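You operate a simulated robot arm through the tools that you are given. There is no shell and no other tool. Be economical: measure what you need, move in short steps, check, and stop when the job is done.

You are at the controls of a simulated two-armed robot. One attempt, no reset.

## Task
Set both brackets to the teal card's size and tighten their knobs.
Fine: ease each knob to slide its bracket.
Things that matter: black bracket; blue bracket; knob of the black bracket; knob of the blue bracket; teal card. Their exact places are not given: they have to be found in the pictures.

Only the result counts: the job must be done as asked and must still hold three seconds after the hand-in. Knocking over, shifting, dropping, spilling or breaking anything else fails it.

## Robot
Two 7-joint arms with two-finger parallel grippers on one trunk, on a base that drives. Base frame: it is fixed to the floor where the robot stands at the start and does not move with it; the origin is under the middle of the robot, x ahead of it, y to its left, z up; the surface under the hand at the start is at about z = 0.712. Units: m, degrees, N and s.
The left shoulder is at the start at [0.07, 0.13, 1.137], the right one opposite. With the tool pointing down near the work surface each hand reaches from about 0.1 to 0.48 m from the robot's upright axis, wherever it stands, measured 20 degrees to its own side. Places, roughly: black bracket [0.4, 0, 0.7]; blue bracket [0.4, 0.3, 0.7]; knob of the black bracket [0.4, 0, 0.7]; knob of the blue bracket [0.4, 0.3, 0.7]. Payload 1.57 kg a hand.
The TCP of each hand is the grasp point between the finger pads, 0.03 m short of the fingertips. In the tool frame z runs along the fingers and y along their closing line. The gripper opens to 0.08 m. The fingers are 0.017 m wide and 0.012 m thick; the gripper's body (0.04 by 0.082 m) begins 0.08 m behind the TCP.
Orientation is told as [roll, pitch, yaw] about the base's x, y, z axes, in that order, counted from this pose: with the fingers straight down and closing along the base's y, the tool's x points along the base's -x, its y along +y and its z along -z.

## Interface
- The arms move only by the tool send_rows. It takes "left_increments", "right_increments" or both (then of equal length, played together; a hand with none holds still); each is text: rows parted by semicolons, each of 6 numbers parted by spaces: the shift along the base's x, y, z in units of 40 mm (1.0 is 40 mm), then the turn, a rotation vector about the base's x, y, z in units of 6 degrees (1.0 is 6 degrees). In form: x y z ax ay az; .... A call has 1 to 10 rows; each row shifts and turns the commanded pose from where the row before left it. "left_fingers" and "right_fingers" are, for a hand that has rows, the opening, from 0 (shut) to 1 (fully open), set as the call begins (left out, the last holds). A call with a number of a shift or a turn outside -1 to 1 is refused whole. A row lasts 0.2 s, in which the tool goes at most 0.05 m and 8.6 degrees; a call with a longer step from one row to the next is refused whole, and so is a gripper value outside its range. A pose out of reach is approached as far as the arm can. The call stops where the force on the tool passes 40 N (or 10 N more than at its start, if that is more) or the arm is blocked; 0.2 s more then pass. The fingers move at their own pace (about 0.108 m/s each) and stop on an object; they squeeze with about 33 N. The grip force told is the motor's: it shows also when the fingers shut on nothing. Time passes only in rows, and 0.2 s behind the last, so rows that do not move let the fingers close. It gives the time, the measured TCP pose, the force on the tool (base axes), the opening and the grip force at its end, in the units of the frame above (readings bear some noise), with the torque about the TCP (base axes, N m) and any sound that the robot's microphone picked up, and new pictures: "show" is both (left out), scene, wrist or none (wrist: the cameras of the hands that moved).
- Cameras (640 x 400 px; columns grow to the right, rows downward): "scene" is now at [0.1211, 0.0354, 1.3458]; the picture's right is [0.44, -0.90, 0.00], its down [-0.66, -0.33, -0.67] and it looks along [0.60, 0.30, -0.74] (base axes); focal length 277 px, centre (320, 200). "left" rides on the left gripper at [0.072, 0.007, -0.122] in its tool frame; the picture's right is [-0.09, 1.00, 0.00], its down [-0.84, -0.08, -0.54] and it looks along [-0.54, -0.05, 0.84] (tool axes); focal length 238 px, centre (320, 200). "right" rides on the right gripper at [0.072, -0.007, -0.122] in its tool frame; the picture's right is [0.09, 1.00, 0.00], its down [-0.84, 0.08, -0.54] and it looks along [-0.54, 0.05, 0.84] (tool axes); focal length 238 px, centre (320, 200).
- raise_lower(by): slides the trunk up (or, below 0, down) by that many m; the arms and the scene camera ride with it, the base frame stays. It gives what a move gives, with no picture.
- steer(legs): drives the robot by 1 to 6 legs, each [ahead, left, turn to the left] in m, m and degrees, along the robot's own axes; the way and the turn of a leg run together, so that a leg with both is an arc; at most 1.5 m and 180 degrees a leg. The arms and the cameras ride along, it lands a little off, and it stops where it bumps. It gives what a move gives, and a new picture of the scene camera.
- turn_head(pan, tilt): turns the head with the scene camera to pan (to the left, within 86 degrees either way) and tilt (down, from -29 to 69), counted from straight ahead of the robot. It gives what a move gives, and a new picture of the scene camera.
- point_at(camera, pixels): for up to 12 pixels [column, row] of the newest picture of that camera ("zoom" is the newest enlarged one), the place [x, y, z] in the base frame of the surface seen there, good to about 0.002 m. The clock stands still meanwhile.
- close_up(camera, box): a new picture of the part [left, top, right, bottom] of that camera's present view, enlarged. The clock stands still meanwhile.
- job_done(): hands the job in; it is judged then, once.

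Go step by step. Measure first, check grasps and placings, and put right what went wrong. The budget is 80 turns and 260 pictures, counting those below and the enlarged ones. Unless the task says otherwise, let go and move clear before handing in, and close with one line.

The tools are called after "Call:" by a JSON object that holds its "fn" and its "kwargs". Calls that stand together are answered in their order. send_rows: Moves the arms, as the interface text tells. Its arguments: {"type":"object","properties":{"left_increments":{"type":"string"},"left_fingers":{"type":"number"},"right_increments":{"type":"string"},"right_fingers":{"type":"number"},"show":{"type":"string","enum":["both","scene","wrist","none"]}},"required":[]} The other tools are called the same way: raise_lower (by) slides the trunk up or down; steer (legs) drives the base; turn_head (pan, tilt) turns the head that bears the scene camera; point_at (camera, pixels) gives the place of the surface under pixels of a picture; close_up (camera, box) takes an enlarged picture of a part of a camera's view; job_done () hands the job in.

At the start:

```text
time_s: 0.0
left_ee_pos: [0.3101, 0.2335, 1.0507]
left_ee_rot: [0.0, -0.1, 0.0]
left_wrist_force: [0.3, -0.3, 0.6]
left_moment: [0.01, 0.0, -0.01]
left_width: 0.08
left_grip_force: 0.1
right_ee_pos: [0.3783, -0.0201, 1.105]
right_ee_rot: [0.1, 0.0, 0.0]
right_wrist_force: [-0.3, -0.3, 0.6]
right_moment: [-0.01, -0.01, -0.01]
right_width: 0.08
right_grip_force: 0.1
trunk travel left (down, up): [-0.775, 0.165]
robot x, y, heading: [-0.0011, -0.0023, 0.0]
head pan, tilt: [26.3, 47.8]
```

scene: 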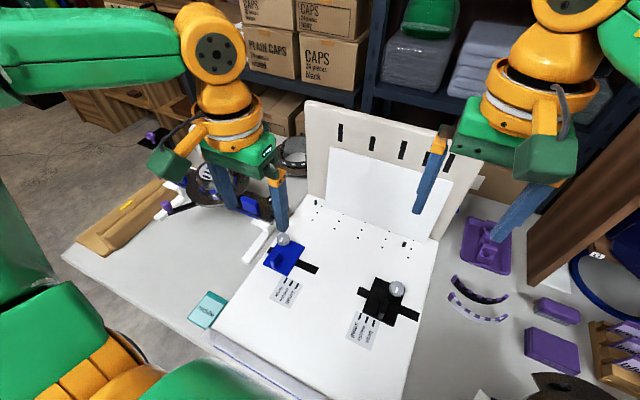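
right: 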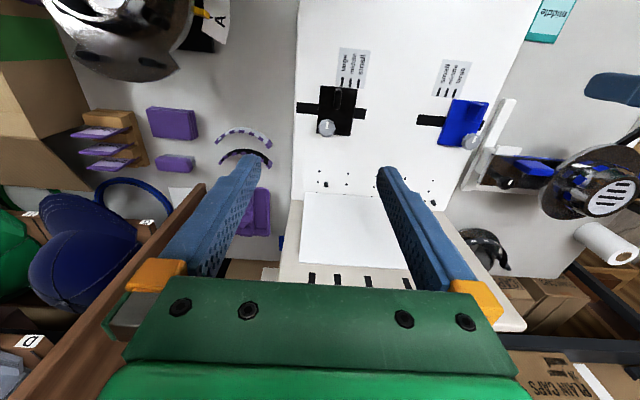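
left: 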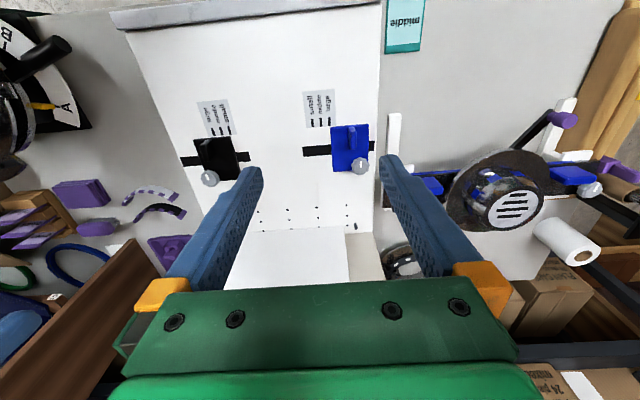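

The pictures show a white board with the blue bracket (scene ~285,257), the black bracket (~385,300), labels, and a teal card (~207,310). I'll enlarge these to read the marks.

Call:
{"fn": "close_up", "kwargs": {"camera": "scene", "box": [180, 220, 340, 340]}}

Call:
{"fn": "close_up", "kwargs": {"camera": "scene", "box": [320, 250, 440, 350]}}

Call:
{"fn": "close_up", "kwargs": {"camera": "left", "box": [170, 80, 390, 230]}}

Call:
{"fn": "close_up", "kwargs": {"camera": "right", "box": [290, 0, 580, 180]}}

```text
3.33 times, centred on (260, 280) of scene
```

zoom: 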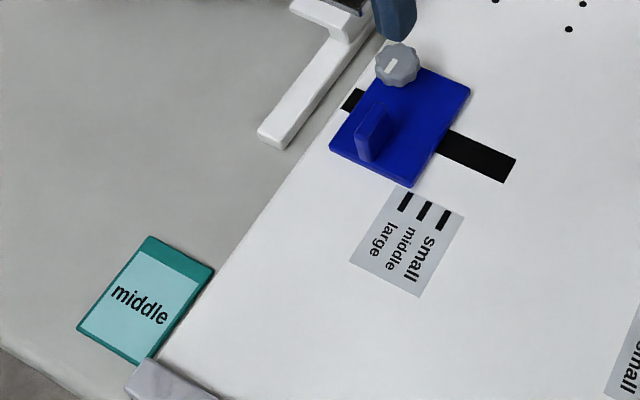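

```text
4.00 times, centred on (380, 300) of scene
```

zoom: 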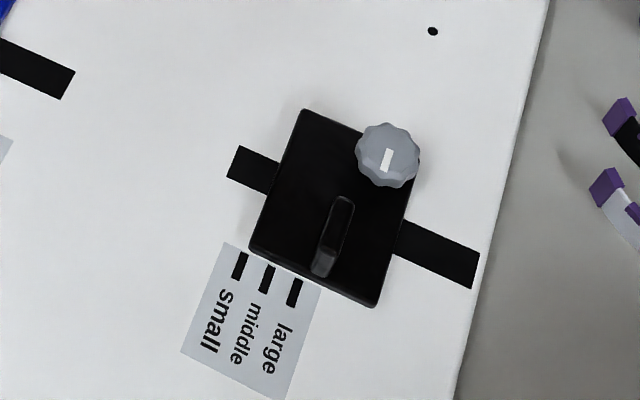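

```text
2.67 times, centred on (280, 155) of left
```

zoom: 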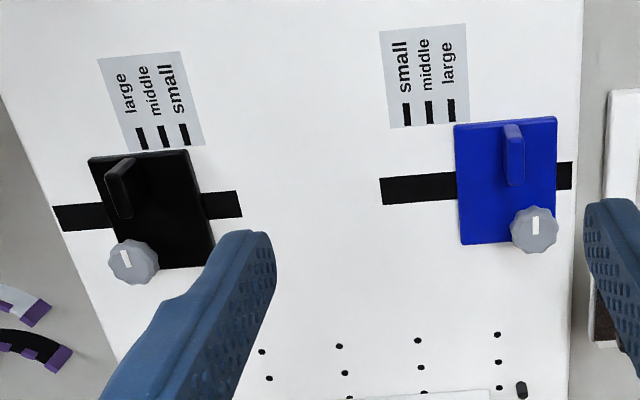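

```text
2.21 times, centred on (435, 90) of right
```

zoom: 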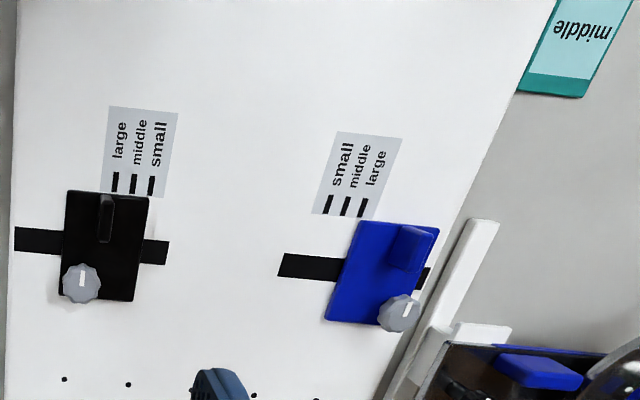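

The card says "middle"; each bracket has a scale with three marks, a fin and a knob. I'll measure the features on the black-bracket zoom with a new close-up, then the blue one.

Call:
{"fn": "close_up", "kwargs": {"camera": "scene", "box": [340, 260, 440, 350]}}

Call:
{"fn": "point_at", "kwargs": {"camera": "scene", "pixels": [[362, 291], [380, 313], [386, 317], [373, 323], [366, 319], [397, 289], [404, 303], [435, 319], [378, 295], [300, 260], [250, 250], [395, 277]]}}

```text
4.44 times, centred on (390, 305) of scene
```

zoom: 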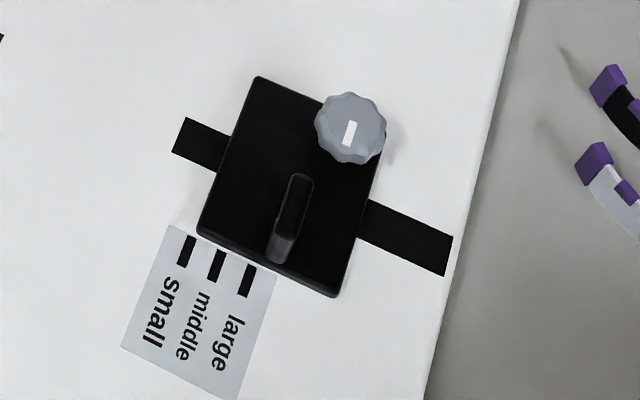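

```text
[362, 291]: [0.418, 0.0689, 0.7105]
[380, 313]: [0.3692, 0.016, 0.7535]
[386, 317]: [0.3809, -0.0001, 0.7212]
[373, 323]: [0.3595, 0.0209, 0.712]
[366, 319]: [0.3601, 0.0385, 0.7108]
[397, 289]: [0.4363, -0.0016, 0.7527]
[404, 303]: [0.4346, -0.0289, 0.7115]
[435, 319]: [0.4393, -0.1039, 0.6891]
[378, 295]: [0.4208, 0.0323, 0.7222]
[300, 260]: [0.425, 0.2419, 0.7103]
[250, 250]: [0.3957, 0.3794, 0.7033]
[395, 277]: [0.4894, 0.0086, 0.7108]
```

Call:
{"fn": "point_at", "kwargs": {"camera": "zoom", "pixels": [[187, 252], [217, 266], [247, 281], [303, 180], [285, 245], [350, 130], [258, 80], [200, 232], [334, 294], [186, 133], [445, 255], [340, 112]]}}

Call:
{"fn": "close_up", "kwargs": {"camera": "scene", "box": [240, 220, 340, 310]}}

```text
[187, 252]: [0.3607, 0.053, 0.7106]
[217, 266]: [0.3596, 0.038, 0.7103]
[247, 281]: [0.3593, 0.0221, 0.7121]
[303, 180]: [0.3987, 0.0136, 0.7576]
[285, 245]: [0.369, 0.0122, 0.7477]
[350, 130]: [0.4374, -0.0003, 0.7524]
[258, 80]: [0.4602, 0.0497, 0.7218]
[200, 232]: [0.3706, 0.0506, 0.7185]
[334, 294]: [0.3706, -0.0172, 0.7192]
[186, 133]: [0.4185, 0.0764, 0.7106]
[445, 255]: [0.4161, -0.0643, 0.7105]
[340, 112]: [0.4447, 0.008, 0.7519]
```

```text
4.44 times, centred on (290, 265) of scene
```

zoom: 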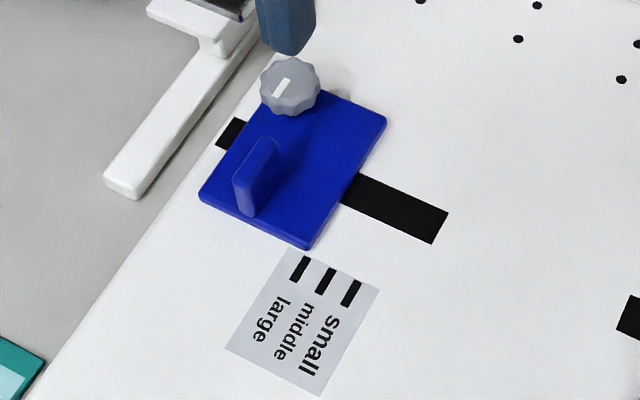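

Call:
{"fn": "point_at", "kwargs": {"camera": "zoom", "pixels": [[300, 270], [325, 281], [350, 293], [272, 143], [245, 200], [288, 88], [384, 118], [308, 247], [201, 195], [440, 225], [222, 135], [260, 180]]}}

Call:
{"fn": "send_rows", "kwargs": {"left_increments": "0 0 0 0 0 0", "show": "none"}}

```text
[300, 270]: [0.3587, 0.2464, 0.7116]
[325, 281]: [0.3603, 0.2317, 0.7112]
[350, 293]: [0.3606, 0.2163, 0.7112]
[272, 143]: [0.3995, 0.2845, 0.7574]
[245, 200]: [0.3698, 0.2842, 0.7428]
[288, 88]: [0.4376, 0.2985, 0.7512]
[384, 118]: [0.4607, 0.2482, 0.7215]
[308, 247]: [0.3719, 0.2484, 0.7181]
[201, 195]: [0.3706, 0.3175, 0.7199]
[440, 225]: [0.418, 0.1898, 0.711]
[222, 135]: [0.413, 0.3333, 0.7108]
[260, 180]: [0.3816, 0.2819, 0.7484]
```

```text
time_s: 0.4
left_ee_pos: [0.3115, 0.2339, 1.0507]
left_ee_rot: [0.0, -0.1, 0.1]
left_wrist_force: [0.6, 0.1, 0.6]
left_moment: [-0.01, 0.03, 0.02]
left_width: 0.0801
left_grip_force: 0.1
right_ee_pos: [0.3777, -0.0216, 1.1053]
right_ee_rot: [0.1, 0.1, 0.0]
right_wrist_force: [0.0, 1.2, 0.8]
right_moment: [0.02, 0.01, -0.02]
right_width: 0.0798
right_grip_force: 0.1
trunk travel left (down, up): [-0.775, 0.165]
robot x, y, heading: [-0.0018, -0.0004, -0.2]
head pan, tilt: [26.3, 47.8]
```

Geometry reads cleanly: marks at y≈0.246/0.232/0.216 (blue) and 0.053/0.038/0.022 (black), and the inner plate edges (0.248 and 0.051) sit at "large" and "small". So the inner edge looks like the index. Before driving left for reach, I'll check the height of neighbouring objects.

Call:
{"fn": "point_at", "kwargs": {"camera": "scene", "pixels": [[248, 205], [205, 172], [253, 250], [270, 220], [180, 208], [195, 190], [165, 145], [213, 200], [300, 155], [330, 105]]}}

Call:
{"fn": "point_at", "kwargs": {"camera": "left", "pixels": [[393, 150], [425, 187], [470, 180], [500, 200], [535, 155], [575, 175], [562, 120], [590, 190], [345, 55], [403, 260]]}}

Call:
{"fn": "close_up", "kwargs": {"camera": "left", "box": [290, 80, 390, 180]}}

```text
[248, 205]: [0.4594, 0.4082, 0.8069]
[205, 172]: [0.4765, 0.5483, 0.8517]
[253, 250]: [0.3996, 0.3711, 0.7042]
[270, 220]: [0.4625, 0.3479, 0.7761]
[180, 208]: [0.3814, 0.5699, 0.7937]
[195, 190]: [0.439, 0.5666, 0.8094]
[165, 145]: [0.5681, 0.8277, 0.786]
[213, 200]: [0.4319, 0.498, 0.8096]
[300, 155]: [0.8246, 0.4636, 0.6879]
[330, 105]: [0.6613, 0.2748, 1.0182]
```

```text
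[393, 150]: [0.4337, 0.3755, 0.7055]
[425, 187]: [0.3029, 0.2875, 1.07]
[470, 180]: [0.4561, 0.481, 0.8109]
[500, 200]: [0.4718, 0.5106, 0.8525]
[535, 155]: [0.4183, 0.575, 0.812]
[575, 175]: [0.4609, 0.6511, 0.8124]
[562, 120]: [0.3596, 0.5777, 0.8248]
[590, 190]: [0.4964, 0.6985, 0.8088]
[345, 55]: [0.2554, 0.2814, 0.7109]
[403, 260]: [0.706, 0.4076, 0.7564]
```

```text
4.00 times, centred on (340, 130) of left
```

zoom: 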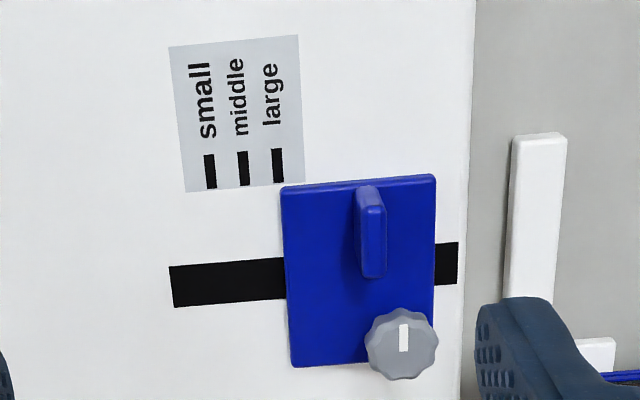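

Neighbours are all below 0.86, well under the raised hands. I'll drive 0.14 m left so both knobs are in reach (one per hand).

Call:
{"fn": "steer", "kwargs": {"legs": [[0, 0.14, 0]]}}

```text
time_s: 1.7
left_ee_pos: [0.3101, 0.3713, 1.0519]
left_ee_rot: [0.2, 0.0, 0.2]
left_wrist_force: [0.5, -0.1, -0.2]
left_moment: [0.02, -0.03, -0.03]
left_width: 0.0799
left_grip_force: 0.0
right_ee_pos: [0.3783, 0.1167, 1.1062]
right_ee_rot: [0.3, 0.0, 0.1]
right_wrist_force: [0.4, -0.3, 0.5]
right_moment: [-0.01, -0.01, 0.01]
right_width: 0.0801
right_grip_force: 0.1
trunk travel left (down, up): [-0.775, 0.165]
robot x, y, heading: [-0.0006, 0.1407, 0.4]
head pan, tilt: [26.3, 47.8]
```

scene: 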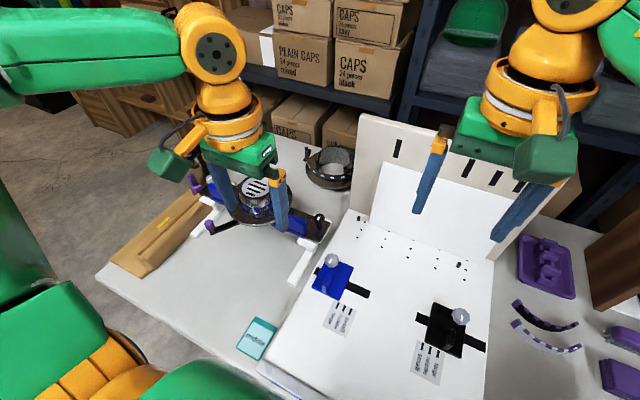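

The view is now clearer; a dark post of the stand (~318,222) is near the blue knob. I'll measure that and both knobs.

Call:
{"fn": "point_at", "kwargs": {"camera": "scene", "pixels": [[318, 218], [318, 232], [325, 228], [300, 225], [310, 240], [332, 260], [460, 316], [290, 275]]}}

Call:
{"fn": "close_up", "kwargs": {"camera": "scene", "box": [290, 200, 370, 250]}}

Call:
{"fn": "close_up", "kwargs": {"camera": "scene", "box": [300, 245, 380, 305]}}

Call:
{"fn": "close_up", "kwargs": {"camera": "scene", "box": [410, 290, 490, 350]}}

```text
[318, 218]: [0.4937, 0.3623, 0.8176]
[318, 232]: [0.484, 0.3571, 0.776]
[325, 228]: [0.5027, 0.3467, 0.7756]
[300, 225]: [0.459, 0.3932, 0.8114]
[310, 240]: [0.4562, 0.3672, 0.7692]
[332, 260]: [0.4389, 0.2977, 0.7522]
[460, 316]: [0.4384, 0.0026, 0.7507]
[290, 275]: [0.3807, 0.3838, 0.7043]
```

```text
8.00 times, centred on (330, 225) of scene
```

zoom: 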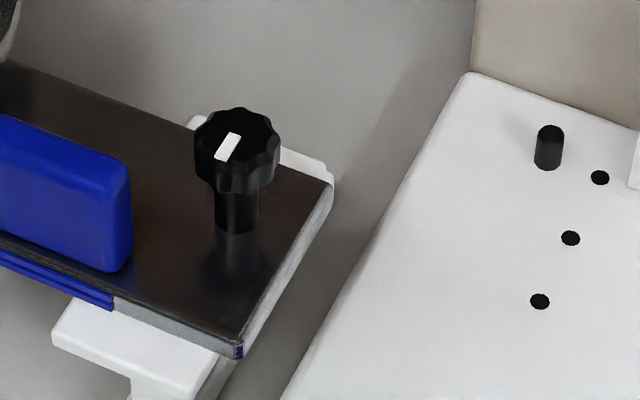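

```text
6.67 times, centred on (340, 275) of scene
```

zoom: 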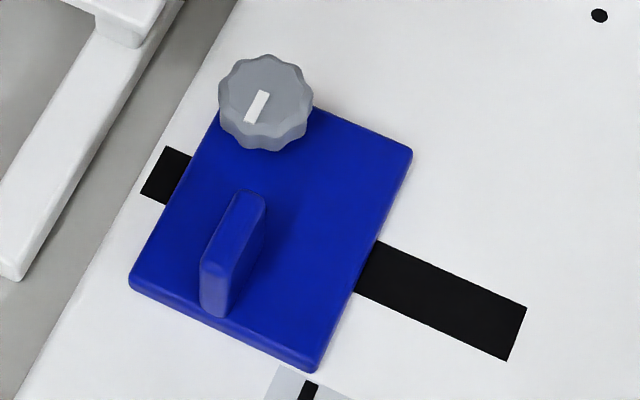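

```text
6.67 times, centred on (450, 320) of scene
```

zoom: 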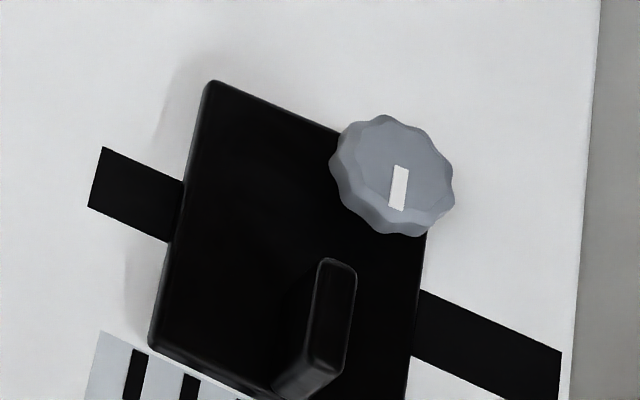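

Blue knob is at (0.438, 0.298, top 0.752), black knob at (0.438, 0.001, top 0.751). I'll bring both hands above their knobs at TCP z≈0.88.

Call:
{"fn": "send_rows", "kwargs": {"left_increments": "0.533 -0.305 -0.717 0 0 0;0.533 -0.305 -0.717 0 0 0;0.533 -0.305 -0.717 0 0 0;0.533 -0.305 -0.717 0 0 0;0.533 -0.305 -0.717 0 0 0;0.533 -0.305 -0.717 0 0 0;0 0 0 0 0 0", "right_increments": "0.25 -0.487 -0.942 0 0 0;0.25 -0.487 -0.942 0 0 0;0.25 -0.487 -0.942 0 0 0;0.25 -0.487 -0.942 0 0 0;0.25 -0.487 -0.942 0 0 0;0.25 -0.487 -0.942 0 0 0;0 0 0 0 0 0", "left_fingers": 0.65, "right_fingers": 0.65}}

```text
time_s: 3.3
left_ee_pos: [0.4012, 0.3236, 0.9]
left_ee_rot: [0.0, -0.1, 0.2]
left_wrist_force: [0.4, -0.5, -0.3]
left_moment: [-0.01, -0.03, 0.02]
left_width: 0.052
left_grip_force: 0.1
left hand out of reach, approached as far as the arm can: row 5, 6
right_ee_pos: [0.4392, 0.0012, 0.8805]
right_ee_rot: [0.2, 0.0, 0.1]
right_wrist_force: [0.4, 0.2, -0.2]
right_moment: [-0.01, 0.0, 0.05]
right_width: 0.0521
right_grip_force: 0.0
trunk travel left (down, up): [-0.775, 0.165]
robot x, y, heading: [0.0033, 0.1402, 0.3]
head pan, tilt: [26.3, 47.8]
```

scene: 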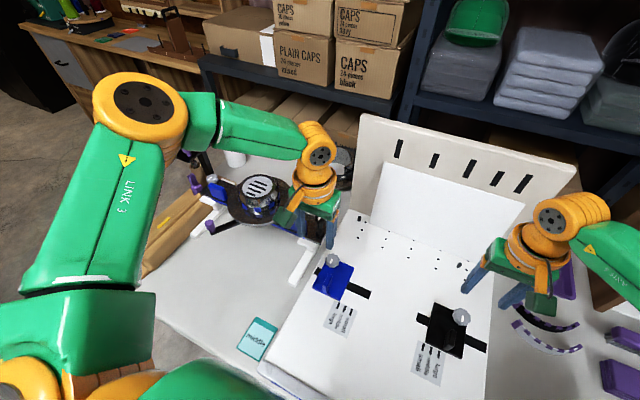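
right: 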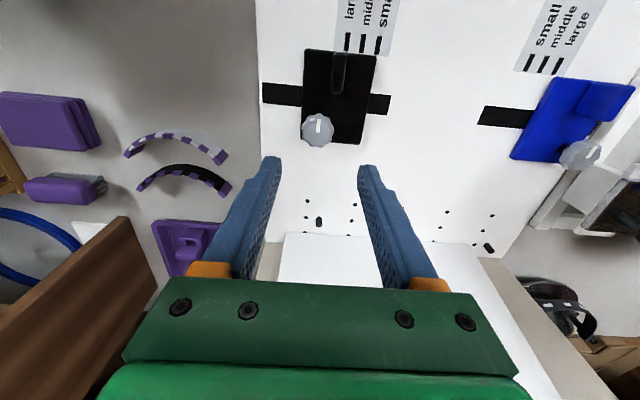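
left: 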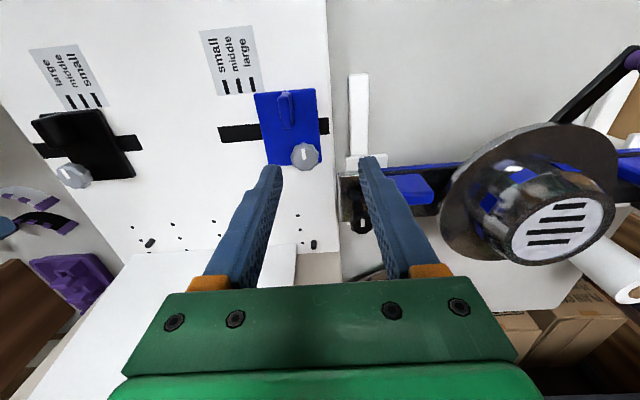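

The right hand is dead on; the left stopped short of reach at (0.401, 0.324). I'll drive a tiny bit? First check the table edge for clearance, and give the left hand a moment to see whether it settles.

Call:
{"fn": "send_rows", "kwargs": {"left_increments": "0 0 0 0 0 0;0 0 0 0 0 0", "show": "none"}}

Call:
{"fn": "point_at", "kwargs": {"camera": "scene", "pixels": [[190, 350], [155, 310], [215, 358], [230, 365], [270, 375]]}}

```text
time_s: 3.9
left_ee_pos: [0.4014, 0.3245, 0.901]
left_ee_rot: [-0.1, -0.1, 0.3]
left_wrist_force: [-0.8, 0.3, -0.5]
left_moment: [0.0, -0.02, -0.01]
left_width: 0.0521
left_grip_force: 0.0
right_ee_pos: [0.4378, 0.0007, 0.8809]
right_ee_rot: [0.1, 0.1, 0.1]
right_wrist_force: [-0.3, -0.4, -0.2]
right_moment: [-0.01, 0.03, -0.02]
right_width: 0.0521
right_grip_force: 0.0
trunk travel left (down, up): [-0.775, 0.165]
robot x, y, heading: [-0.0014, 0.1415, 0.1]
head pan, tilt: [26.3, 47.8]
```

```text
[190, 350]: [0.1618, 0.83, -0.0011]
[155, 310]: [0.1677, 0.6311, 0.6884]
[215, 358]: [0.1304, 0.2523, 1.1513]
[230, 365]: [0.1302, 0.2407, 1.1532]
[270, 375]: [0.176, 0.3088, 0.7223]
```

Left hand is stable but short. Table edge is at x≈0.17, so I'd rather not drive forward; I'll raise both hands a bit and lower the trunk instead.

Call:
{"fn": "send_rows", "kwargs": {"left_increments": "-0.3 0.2 0.9 0 0 0;-0.3 0.2 0.9 0 0 0;0 0 0.9 0 0 0", "right_increments": "0 0 0.9 0 0 0;0 0 0.9 0 0 0;0 0 0.9 0 0 0", "show": "none"}}

Call:
{"fn": "raise_lower", "kwargs": {"by": -0.1}}

```text
time_s: 4.7
left_ee_pos: [0.3768, 0.3401, 1.0111]
left_ee_rot: [0.0, -0.2, 0.2]
left_wrist_force: [-0.1, -0.3, 0.1]
left_moment: [0.0, -0.01, -0.02]
left_width: 0.0517
left_grip_force: 0.1
right_ee_pos: [0.437, 0.0005, 0.9894]
right_ee_rot: [0.2, 0.0, 0.0]
right_wrist_force: [-0.3, -0.6, 1.5]
right_moment: [-0.03, 0.01, 0.0]
right_width: 0.052
right_grip_force: 0.1
trunk travel left (down, up): [-0.775, 0.165]
robot x, y, heading: [0.0023, 0.1394, 0.3]
head pan, tilt: [26.3, 47.8]
```

```text
time_s: 6.1
left_ee_pos: [0.3765, 0.3391, 0.9098]
left_ee_rot: [-0.1, 0.0, 0.1]
left_wrist_force: [0.5, -0.4, -0.3]
left_moment: [-0.05, 0.0, -0.01]
left_width: 0.0517
left_grip_force: 0.2
right_ee_pos: [0.4382, 0.0019, 0.8882]
right_ee_rot: [0.1, 0.1, 0.1]
right_wrist_force: [-0.4, -0.2, 0.4]
right_moment: [0.02, 0.03, 0.0]
right_width: 0.0522
right_grip_force: 0.1
trunk travel left (down, up): [-0.675, 0.265]
robot x, y, heading: [-0.0022, 0.1387, 0.2]
head pan, tilt: [26.3, 47.8]
```

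Now try the left hand again toward (0.438, 0.298, 0.88) in smaller steps.

Call:
{"fn": "send_rows", "kwargs": {"left_increments": "0.385 -0.256 -0.1875 0 0 0;0.385 -0.256 -0.1875 0 0 0;0.385 -0.256 -0.1875 0 0 0;0.385 -0.256 -0.1875 0 0 0;0 0 0 0 0 0", "show": "both"}}

```text
time_s: 7.3
left_ee_pos: [0.4197, 0.3134, 0.8844]
left_ee_rot: [0.1, -0.1, 0.3]
left_wrist_force: [0.3, -0.8, 0.1]
left_moment: [0.0, 0.0, 0.0]
left_width: 0.052
left_grip_force: 0.0
left hand out of reach, approached as far as the arm can: row 3, 4
right_ee_pos: [0.4377, 0.0019, 0.8888]
right_ee_rot: [0.1, 0.0, 0.1]
right_wrist_force: [0.1, -0.2, -0.2]
right_moment: [-0.01, 0.02, 0.05]
right_width: 0.0522
right_grip_force: 0.1
trunk travel left (down, up): [-0.675, 0.265]
robot x, y, heading: [0.0017, 0.1416, 0.3]
head pan, tilt: [26.3, 47.8]
```

scene: 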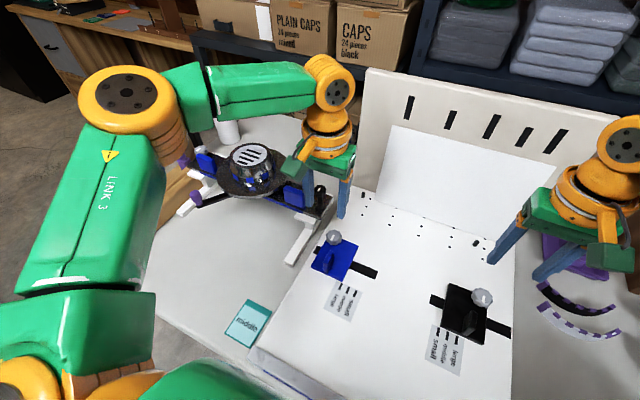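
left: 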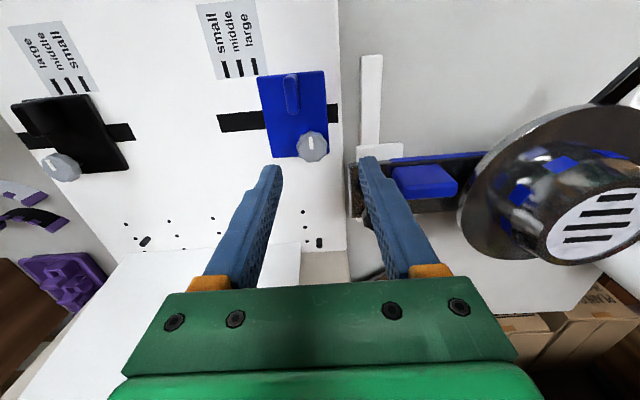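

Left is still slightly short, but the right hand is aligned over the black knob, so I'll do that one first: descend to TCP z≈0.765 with fingers around the knob.

Call:
{"fn": "send_rows", "kwargs": {"right_increments": "0 -0.01 -0.775 0 0 0;0 -0.01 -0.775 0 0 0;0 0 -0.775 0 0 0;0 0 -0.775 0 0 0;0 0 0 0 0 0", "show": "both"}}

Call:
{"fn": "close_up", "kwargs": {"camera": "right", "box": [220, 60, 420, 200]}}

```text
time_s: 8.5
left_ee_pos: [0.4193, 0.3122, 0.8846]
left_ee_rot: [0.0, -0.2, 0.2]
left_wrist_force: [-0.2, 0.1, -0.3]
left_moment: [0.01, 0.02, 0.02]
left_width: 0.052
left_grip_force: 0.1
right_ee_pos: [0.4377, 0.001, 0.7638]
right_ee_rot: [0.1, 0.0, 0.1]
right_wrist_force: [0.7, -1.2, -0.2]
right_moment: [-0.01, 0.04, -0.01]
right_width: 0.0521
right_grip_force: 0.0
trunk travel left (down, up): [-0.675, 0.265]
robot x, y, heading: [-0.0013, 0.1402, 0.2]
head pan, tilt: [26.3, 47.8]
```

scene: 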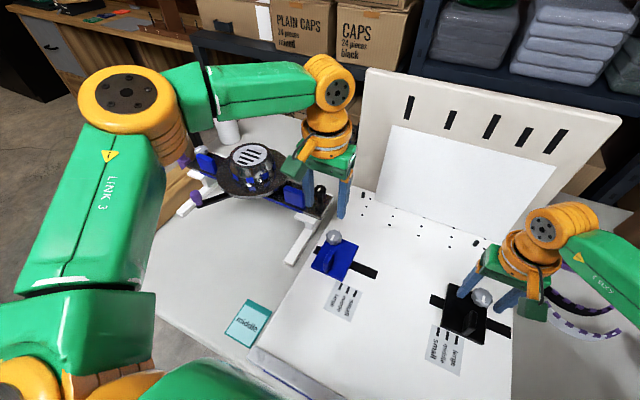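
right: 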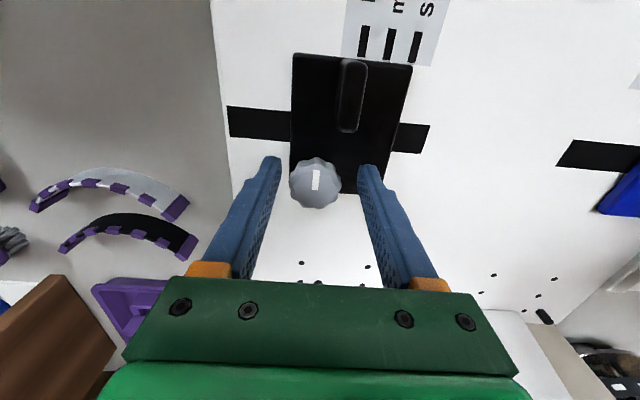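

```text
2.86 times, centred on (320, 130) of right
```

zoom: 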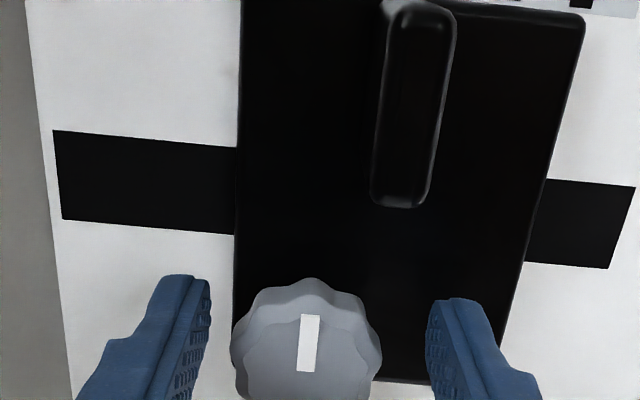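

Knob centred in rows (~182) but about 5 px left of centre (316), ≈2 mm. I'll shift −2 mm in y and close.

Call:
{"fn": "send_rows", "kwargs": {"right_increments": "0 -0.05 0 0 0 0;0 0 0 0 0 0", "show": "none"}}

Call:
{"fn": "send_rows", "kwargs": {"right_increments": "0 0 0 0 0 0;0 0 0 0 0 0", "right_fingers": 0, "show": "wrist"}}

```text
time_s: 9.1
left_ee_pos: [0.4196, 0.3123, 0.8837]
left_ee_rot: [-0.1, 0.0, 0.2]
left_wrist_force: [0.2, 0.0, 0.9]
left_moment: [0.01, 0.0, -0.02]
left_width: 0.0521
left_grip_force: 0.0
right_ee_pos: [0.4367, -0.0012, 0.7636]
right_ee_rot: [0.1, -0.1, 0.0]
right_wrist_force: [0.7, 0.2, -0.1]
right_moment: [0.0, 0.01, -0.02]
right_width: 0.0522
right_grip_force: 0.0
trunk travel left (down, up): [-0.675, 0.265]
robot x, y, heading: [-0.0012, 0.1395, -0.1]
head pan, tilt: [26.3, 47.8]
```

```text
time_s: 9.7
left_ee_pos: [0.4186, 0.3127, 0.8844]
left_ee_rot: [-0.1, 0.0, 0.3]
left_wrist_force: [-0.5, 0.7, -1.4]
left_moment: [0.0, 0.01, 0.0]
left_width: 0.0519
left_grip_force: 0.1
right_ee_pos: [0.4372, -0.0009, 0.7643]
right_ee_rot: [0.1, 0.1, 0.1]
right_wrist_force: [0.8, -2.3, 1.1]
right_moment: [-0.13, -0.01, -0.01]
right_width: 0.0351
right_grip_force: 42.5
trunk travel left (down, up): [-0.675, 0.265]
robot x, y, heading: [0.0016, 0.1386, 0.2]
head pan, tilt: [26.3, 47.8]
```

right: 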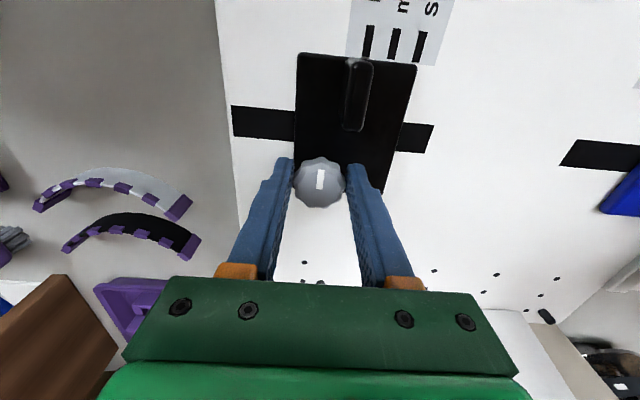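

Knob gripped (width 35 mm, small force). Turn counter-clockwise (+z) 18° and read the torque.

Call:
{"fn": "send_rows", "kwargs": {"right_increments": "0 0 0 0 0 1;0 0 0 0 0 1;0 0 0 0 0 1", "show": "wrist"}}

```text
time_s: 10.5
left_ee_pos: [0.419, 0.3116, 0.884]
left_ee_rot: [0.0, -0.1, 0.2]
left_wrist_force: [0.3, 0.5, 0.0]
left_moment: [-0.02, -0.03, 0.0]
left_width: 0.0518
left_grip_force: 0.0
right_ee_pos: [0.4371, -0.0025, 0.7637]
right_ee_rot: [0.1, -0.1, 18.2]
right_wrist_force: [2.4, -4.1, 3.6]
right_moment: [-0.21, 0.3, -0.01]
right_width: 0.0347
right_grip_force: 42.6
trunk travel left (down, up): [-0.675, 0.265]
robot x, y, heading: [-0.0027, 0.1442, 0.1]
head pan, tilt: [26.3, 47.8]
```

right: 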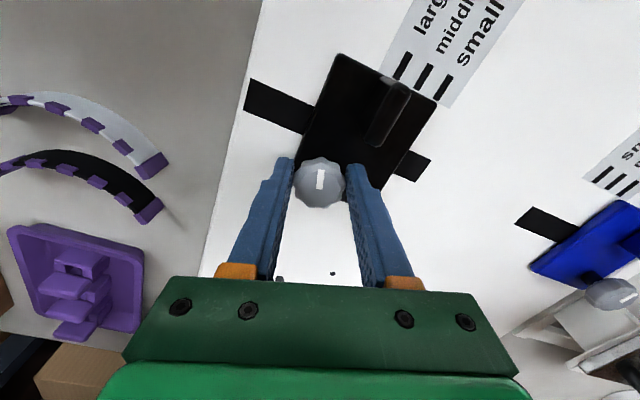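

The knob turns with the hand, no resisting torque. Continue another 42° to 60° and look.

Call:
{"fn": "send_rows", "kwargs": {"right_increments": "0 0 0 0 0 1;0 0 0 0 0 1;0 0 0 0 0 1;0 0 0 0 0 1;0 0 0 0 0 1;0 0 0 0 0 1;0 0 0 0 0 1", "show": "wrist"}}

```text
time_s: 12.1
left_ee_pos: [0.4212, 0.313, 0.884]
left_ee_rot: [0.0, -0.1, 0.1]
left_wrist_force: [0.6, 0.2, 0.7]
left_moment: [0.0, 0.0, 0.02]
left_width: 0.0521
left_grip_force: 0.1
right_ee_pos: [0.4382, -0.0025, 0.7649]
right_ee_rot: [0.1, -0.2, 33.1]
right_wrist_force: [5.5, -2.5, 4.2]
right_moment: [-0.03, -0.25, -0.05]
right_width: 0.0349
right_grip_force: 42.7
right hand out of reach, approached as far as the arm can: row 3, 4, 5, 6, 7
trunk travel left (down, up): [-0.675, 0.265]
robot x, y, heading: [0.0019, 0.14, 0.2]
head pan, tilt: [26.3, 47.8]
```

right: 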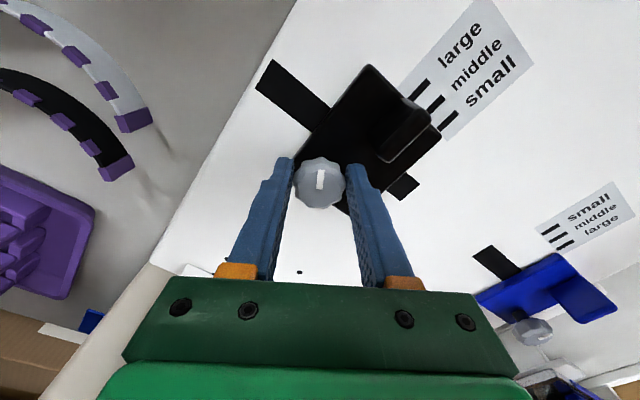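

Wrist yaw limit reached at 33°. I'll test whether the bracket slides now, with −y 4 mm while holding the knob.

Call:
{"fn": "send_rows", "kwargs": {"right_increments": "0 -0.05 0 0 0 0;0 -0.05 0 0 0 0;0 0 0 0 0 0", "show": "wrist"}}

```text
time_s: 12.9
left_ee_pos: [0.4206, 0.3129, 0.8823]
left_ee_rot: [-0.1, -0.1, 0.2]
left_wrist_force: [0.3, -0.4, 0.3]
left_moment: [0.04, -0.01, 0.01]
left_width: 0.0517
left_grip_force: 0.1
right_ee_pos: [0.4388, -0.0054, 0.7634]
right_ee_rot: [0.1, -0.1, 33.1]
right_wrist_force: [6.6, 3.7, 7.4]
right_moment: [0.27, -0.29, -0.01]
right_width: 0.035
right_grip_force: 42.4
trunk travel left (down, up): [-0.675, 0.265]
robot x, y, heading: [0.0028, 0.1398, -0.1]
head pan, tilt: [26.3, 47.8]
```

right: 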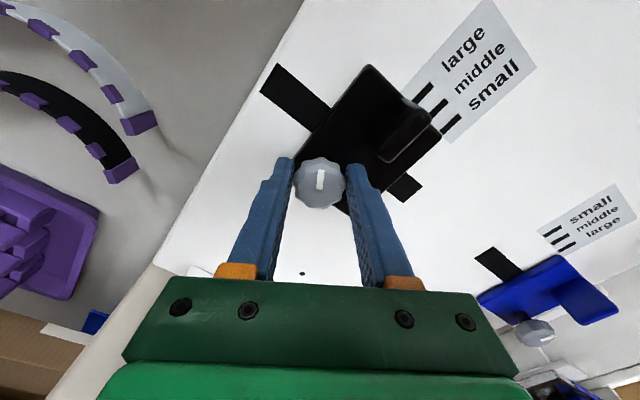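

The hand moved 3 mm with only ~6 N. Check in the scene whether the bracket moved.

Call:
{"fn": "close_up", "kwargs": {"camera": "scene", "box": [420, 270, 520, 370]}}

Call:
{"fn": "close_up", "kwargs": {"camera": "right", "box": [360, 60, 480, 150]}}

```text
4.00 times, centred on (470, 320) of scene
```

zoom: 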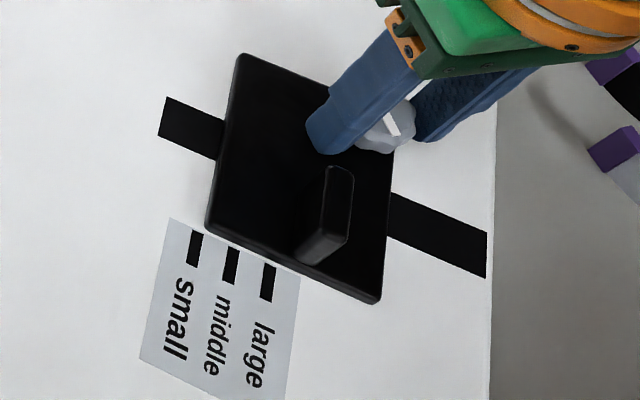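

```text
4.44 times, centred on (420, 105) of right
```

zoom: 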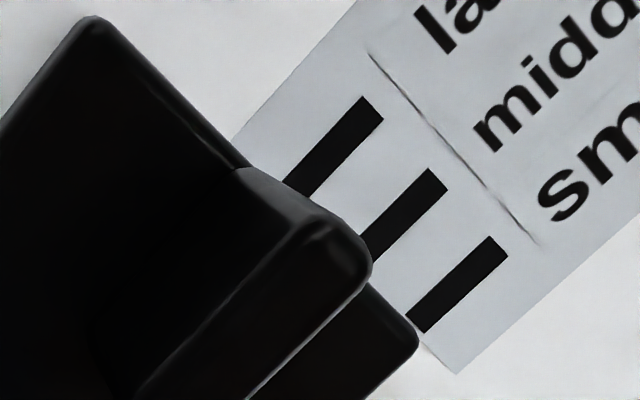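

Call:
{"fn": "close_up", "kwargs": {"camera": "scene", "box": [450, 315, 500, 345]}}

Call:
{"fn": "close_up", "kwargs": {"camera": "scene", "box": [455, 315, 505, 355]}}

Call:
{"fn": "close_up", "kwargs": {"camera": "scene", "box": [420, 270, 520, 370]}}

Call:
{"fn": "point_at", "kwargs": {"camera": "zoom", "pixels": [[195, 247], [231, 265], [267, 282], [210, 222], [222, 155], [215, 190], [228, 110], [375, 295], [388, 230], [163, 115], [480, 255], [340, 172]]}}

```text
12.80 times, centred on (475, 330) of scene
```

zoom: 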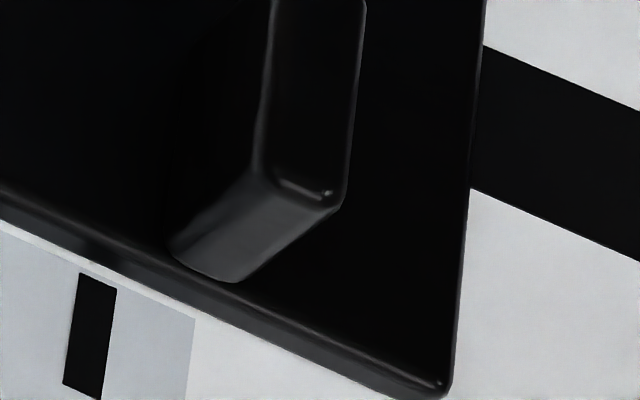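

```text
10.00 times, centred on (480, 335) of scene
```

zoom: 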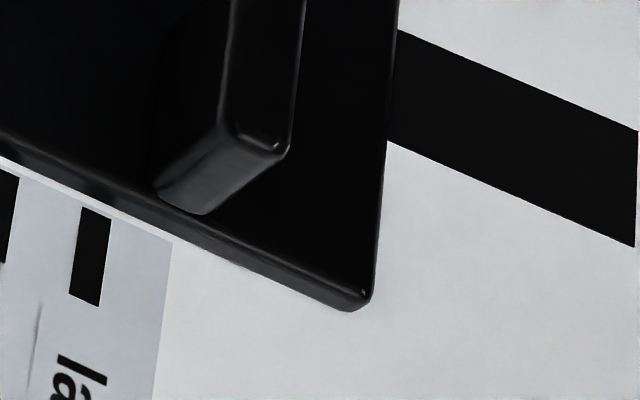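

```text
4.00 times, centred on (470, 320) of scene
```

zoom: 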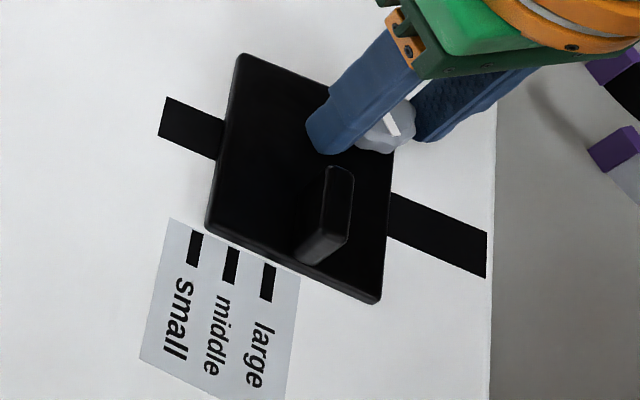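

```text
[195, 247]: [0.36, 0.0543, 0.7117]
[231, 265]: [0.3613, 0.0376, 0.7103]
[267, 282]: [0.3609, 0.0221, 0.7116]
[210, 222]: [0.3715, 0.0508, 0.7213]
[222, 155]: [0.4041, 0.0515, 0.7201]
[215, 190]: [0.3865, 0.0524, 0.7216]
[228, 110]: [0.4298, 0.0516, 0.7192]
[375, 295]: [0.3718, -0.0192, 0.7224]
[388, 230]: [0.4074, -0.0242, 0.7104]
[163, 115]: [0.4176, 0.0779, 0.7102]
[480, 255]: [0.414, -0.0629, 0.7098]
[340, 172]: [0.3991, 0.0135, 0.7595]
```

The plate's inner edge is still at y≈0.052, exactly on "small" (0.0535), so it isn't free yet; the edge as index is confirmed. I'll open, turn the hand back clockwise and regrip for more loosening.

Call:
{"fn": "send_rows", "kwargs": {"right_increments": "0 0 0 0 0 0;0 0 0 0 0 0;0 0.1 0 0 0 0;0 0 0 0 0 -1;0 0 0 0 0 -1;0 0 0 0 0 -1;0 0 0 0 0 -1;0 0 0 0 0 -1;0 0 0 0 0 -1;0 0 0 0 0 -1", "right_fingers": 0.55, "show": "none"}}

Call:
{"fn": "send_rows", "kwargs": {"right_increments": "0 0 0 0 0 -1;0 0 0 0 0 -1;0 0 0 0 0 -1;0 0 0 0 0 -1;0 0 0 0 0 -1;0 0 0 0 0 -1;0 0 0 0 0 -1;0 0 0 0 0 0", "show": "wrist"}}

```text
time_s: 15.1
left_ee_pos: [0.4195, 0.3129, 0.8846]
left_ee_rot: [0.0, -0.1, 0.2]
left_wrist_force: [0.1, 0.1, -0.6]
left_moment: [0.03, 0.01, -0.02]
left_width: 0.0521
left_grip_force: 0.1
right_ee_pos: [0.4377, -0.0017, 0.7655]
right_ee_rot: [0.2, -0.1, -9.0]
right_wrist_force: [0.8, -0.2, -0.6]
right_moment: [0.03, 0.0, 0.01]
right_width: 0.0439
right_grip_force: 0.0
trunk travel left (down, up): [-0.675, 0.265]
robot x, y, heading: [0.0039, 0.1427, -0.0]
head pan, tilt: [26.3, 47.8]
```

```text
time_s: 16.9
left_ee_pos: [0.4197, 0.3129, 0.8845]
left_ee_rot: [0.0, -0.1, 0.3]
left_wrist_force: [-1.0, 0.7, -0.1]
left_moment: [-0.03, -0.03, 0.02]
left_width: 0.052
left_grip_force: 0.0
right_ee_pos: [0.4377, -0.0006, 0.7641]
right_ee_rot: [0.2, 0.0, -51.0]
right_wrist_force: [-0.3, -0.2, 1.1]
right_moment: [0.0, -0.03, 0.0]
right_width: 0.0441
right_grip_force: 0.1
trunk travel left (down, up): [-0.675, 0.265]
robot x, y, heading: [0.0035, 0.1408, 0.1]
head pan, tilt: [26.3, 47.8]
```

right: 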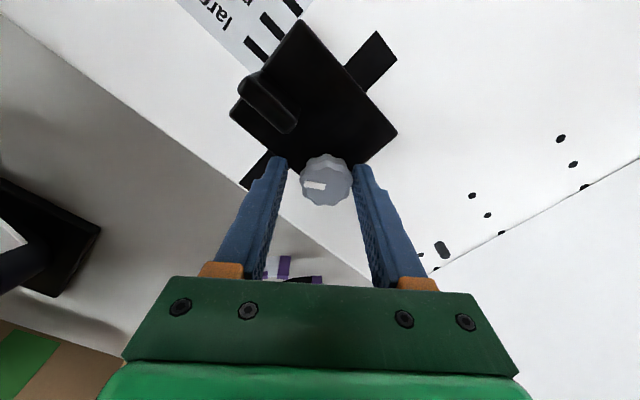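

Knob stayed turned; yaw −51° reached. The knob is ~5 px right of centre: nudge, grip, and turn CCW up to +30°.

Call:
{"fn": "send_rows", "kwargs": {"right_increments": "0.05 0.04 0 0 0 0;0 0 0 0 0 0;0 0 0 0 0 0", "right_fingers": 0, "show": "none"}}

Call:
{"fn": "send_rows", "kwargs": {"right_increments": "0 0 0 0 0 1;0 0 0 0 0 1;0 0 0 0 0 1;0 0 0 0 0 1;0 0 0 0 0 1;0 0 0 0 0 1;0 0 0 0 0 1", "show": "none"}}

Call:
{"fn": "send_rows", "kwargs": {"right_increments": "0 0 0 0 0 1;0 0 0 0 0 1;0 0 0 0 0 1;0 0 0 0 0 1;0 0 0 0 0 1;0 0 0 0 0 1;0 0 0 0 0 0", "show": "wrist"}}

```text
time_s: 17.7
left_ee_pos: [0.4196, 0.3126, 0.8846]
left_ee_rot: [0.0, -0.2, 0.2]
left_wrist_force: [-0.6, -0.6, -0.6]
left_moment: [-0.02, 0.02, -0.02]
left_width: 0.0521
left_grip_force: 0.1
right_ee_pos: [0.4392, 0.0004, 0.7641]
right_ee_rot: [0.1, -0.1, -50.9]
right_wrist_force: [-0.8, -1.9, 3.1]
right_moment: [-0.34, -0.01, -0.02]
right_width: 0.0335
right_grip_force: 41.6
trunk travel left (down, up): [-0.675, 0.265]
robot x, y, heading: [-0.0062, 0.1383, 0.2]
head pan, tilt: [26.3, 47.8]
```

```text
time_s: 19.3
left_ee_pos: [0.4183, 0.3114, 0.8849]
left_ee_rot: [0.0, -0.2, 0.2]
left_wrist_force: [-0.1, 0.5, -0.3]
left_moment: [-0.03, 0.01, -0.02]
left_width: 0.0519
left_grip_force: 0.1
right_ee_pos: [0.4382, -0.0014, 0.7631]
right_ee_rot: [0.1, 0.0, -8.8]
right_wrist_force: [-17.6, -1.8, -14.5]
right_moment: [-0.19, 0.79, -0.03]
right_width: 0.0338
right_grip_force: 41.5
trunk travel left (down, up): [-0.675, 0.265]
robot x, y, heading: [-0.0023, 0.1362, 0.1]
head pan, tilt: [26.3, 47.8]
```

```text
time_s: 20.9
left_ee_pos: [0.4201, 0.312, 0.8849]
left_ee_rot: [0.0, -0.1, 0.2]
left_wrist_force: [0.8, 0.8, -0.5]
left_moment: [-0.01, 0.0, -0.01]
left_width: 0.0521
left_grip_force: 0.1
right_ee_pos: [0.4404, 0.0009, 0.766]
right_ee_rot: [0.1, -0.2, 27.1]
right_wrist_force: [3.6, -2.8, 4.8]
right_moment: [0.07, -0.19, -0.2]
right_width: 0.0346
right_grip_force: 41.9
trunk travel left (down, up): [-0.675, 0.265]
robot x, y, heading: [0.0034, 0.1403, 0.3]
head pan, tilt: [26.3, 47.8]
```

right: 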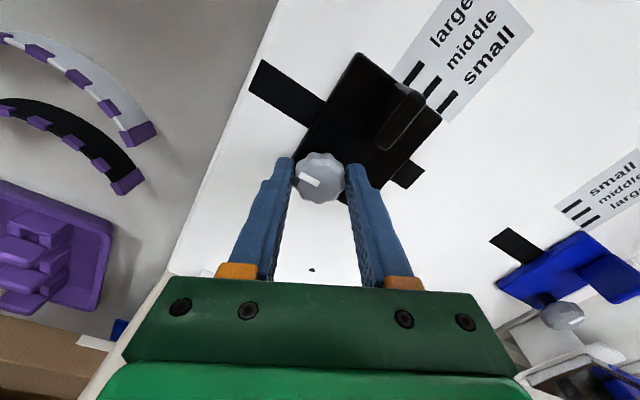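

The knob index now reads about 90° turned (it slipped at a stop), so it's fully eased. Try sliding −y by 8 mm.

Call:
{"fn": "send_rows", "kwargs": {"right_increments": "0 -0.05 0 0 0 0;0 -0.05 0 0 0 0;0 -0.05 0 0 0 0;0 -0.05 0 0 0 0;0 0 0 0 0 0", "show": "wrist"}}

Call:
{"fn": "close_up", "kwargs": {"camera": "scene", "box": [420, 270, 520, 370]}}

```text
time_s: 22.1
left_ee_pos: [0.42, 0.3135, 0.884]
left_ee_rot: [-0.1, -0.1, 0.2]
left_wrist_force: [-0.1, -0.7, -0.2]
left_moment: [0.02, 0.01, -0.01]
left_width: 0.0522
left_grip_force: 0.0
right_ee_pos: [0.441, -0.0073, 0.7653]
right_ee_rot: [0.0, -0.1, 27.2]
right_wrist_force: [12.5, 2.7, 17.3]
right_moment: [0.25, -0.68, 0.0]
right_width: 0.0345
right_grip_force: 42.0
trunk travel left (down, up): [-0.675, 0.265]
robot x, y, heading: [-0.0004, 0.1399, -0.1]
head pan, tilt: [26.3, 47.8]
```

right: 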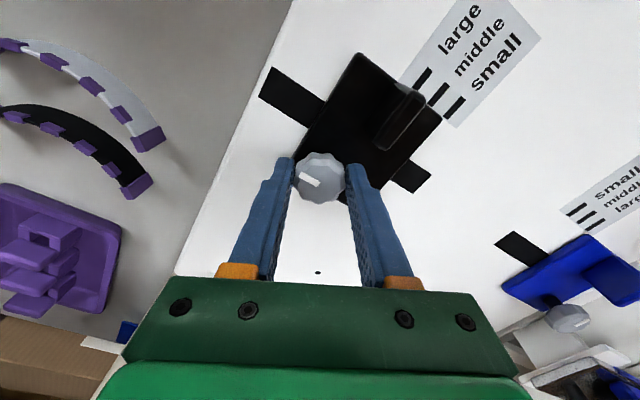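

```text
4.00 times, centred on (470, 320) of scene
```

zoom: 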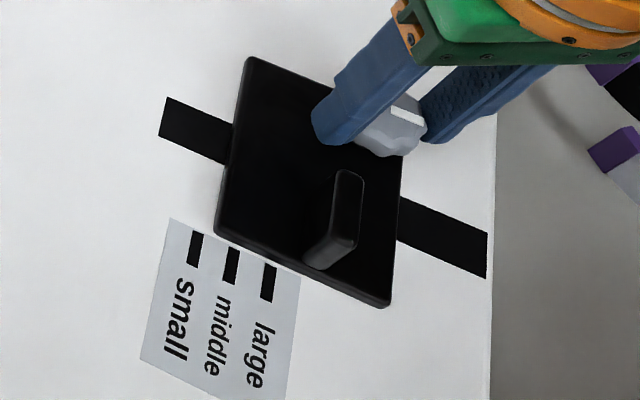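

Call:
{"fn": "point_at", "kwargs": {"camera": "zoom", "pixels": [[195, 247], [231, 265], [267, 282], [220, 225], [224, 190], [231, 155], [237, 110], [384, 300], [398, 230], [400, 195]]}}

Call:
{"fn": "close_up", "kwargs": {"camera": "scene", "box": [455, 315, 495, 350]}}

Call:
{"fn": "close_up", "kwargs": {"camera": "scene", "box": [455, 310, 495, 340]}}

```text
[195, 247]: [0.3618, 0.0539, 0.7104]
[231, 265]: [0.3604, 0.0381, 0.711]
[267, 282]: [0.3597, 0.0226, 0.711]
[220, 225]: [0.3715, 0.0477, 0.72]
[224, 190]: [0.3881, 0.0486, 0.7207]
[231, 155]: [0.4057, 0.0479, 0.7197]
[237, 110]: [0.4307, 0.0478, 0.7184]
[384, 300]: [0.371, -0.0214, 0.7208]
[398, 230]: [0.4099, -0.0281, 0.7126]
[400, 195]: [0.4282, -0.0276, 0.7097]
```

```text
11.43 times, centred on (475, 332) of scene
```

zoom: 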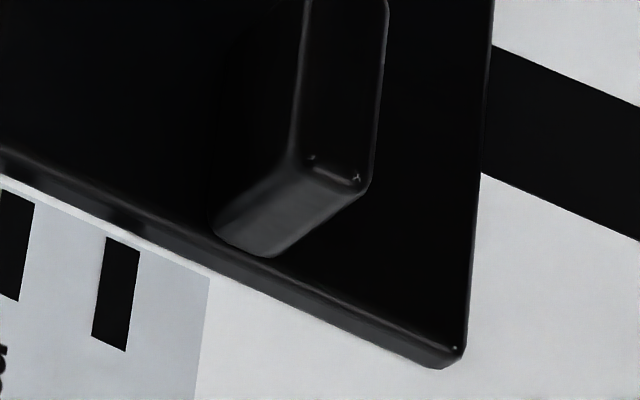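

```text
13.33 times, centred on (475, 325) of scene
```

zoom: 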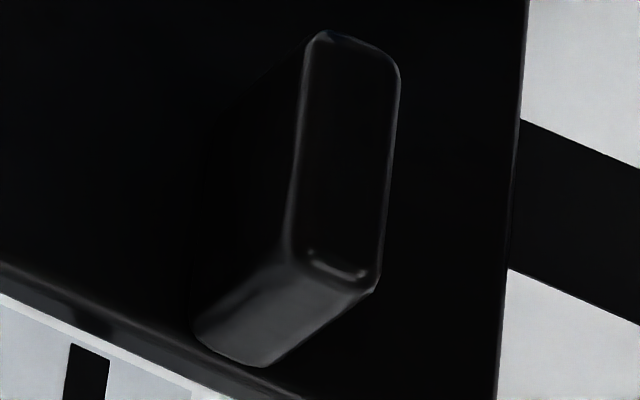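

The bracket slides: inner edge now ≈0.0485 and "middle" is 0.038. Move a further −10 mm.

Call:
{"fn": "send_rows", "kwargs": {"right_increments": "0 -0.05 0 0 0 0;0 -0.05 0 0 0 0;0 -0.05 0 0 0 0;0 -0.05 0 0 0 0;0 -0.05 0 0 0 0;0 0 0 0 0 0", "show": "none"}}

Call:
{"fn": "close_up", "kwargs": {"camera": "scene", "box": [430, 285, 500, 355]}}

```text
time_s: 23.5
left_ee_pos: [0.4184, 0.315, 0.8846]
left_ee_rot: [-0.1, -0.2, 0.3]
left_wrist_force: [-0.6, 0.1, -0.6]
left_moment: [0.0, 0.0, 0.02]
left_width: 0.052
left_grip_force: 0.0
right_ee_pos: [0.4392, -0.017, 0.7644]
right_ee_rot: [0.0, 0.0, 27.1]
right_wrist_force: [6.4, 2.4, 15.3]
right_moment: [-0.44, 0.8, 0.01]
right_width: 0.0333
right_grip_force: 41.7
trunk travel left (down, up): [-0.675, 0.265]
robot x, y, heading: [0.001, 0.1382, 0.2]
head pan, tilt: [26.3, 47.8]
```

```text
5.71 times, centred on (465, 320) of scene
```

zoom: 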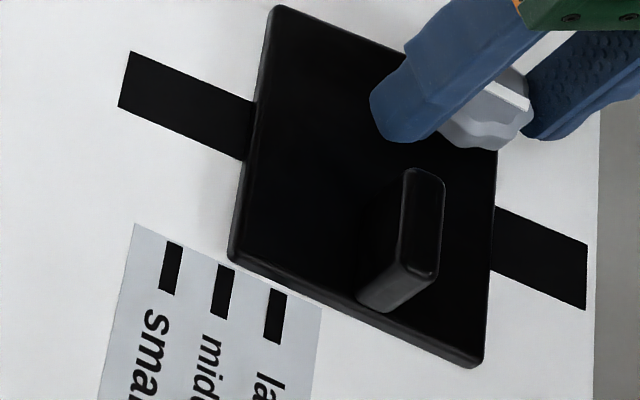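

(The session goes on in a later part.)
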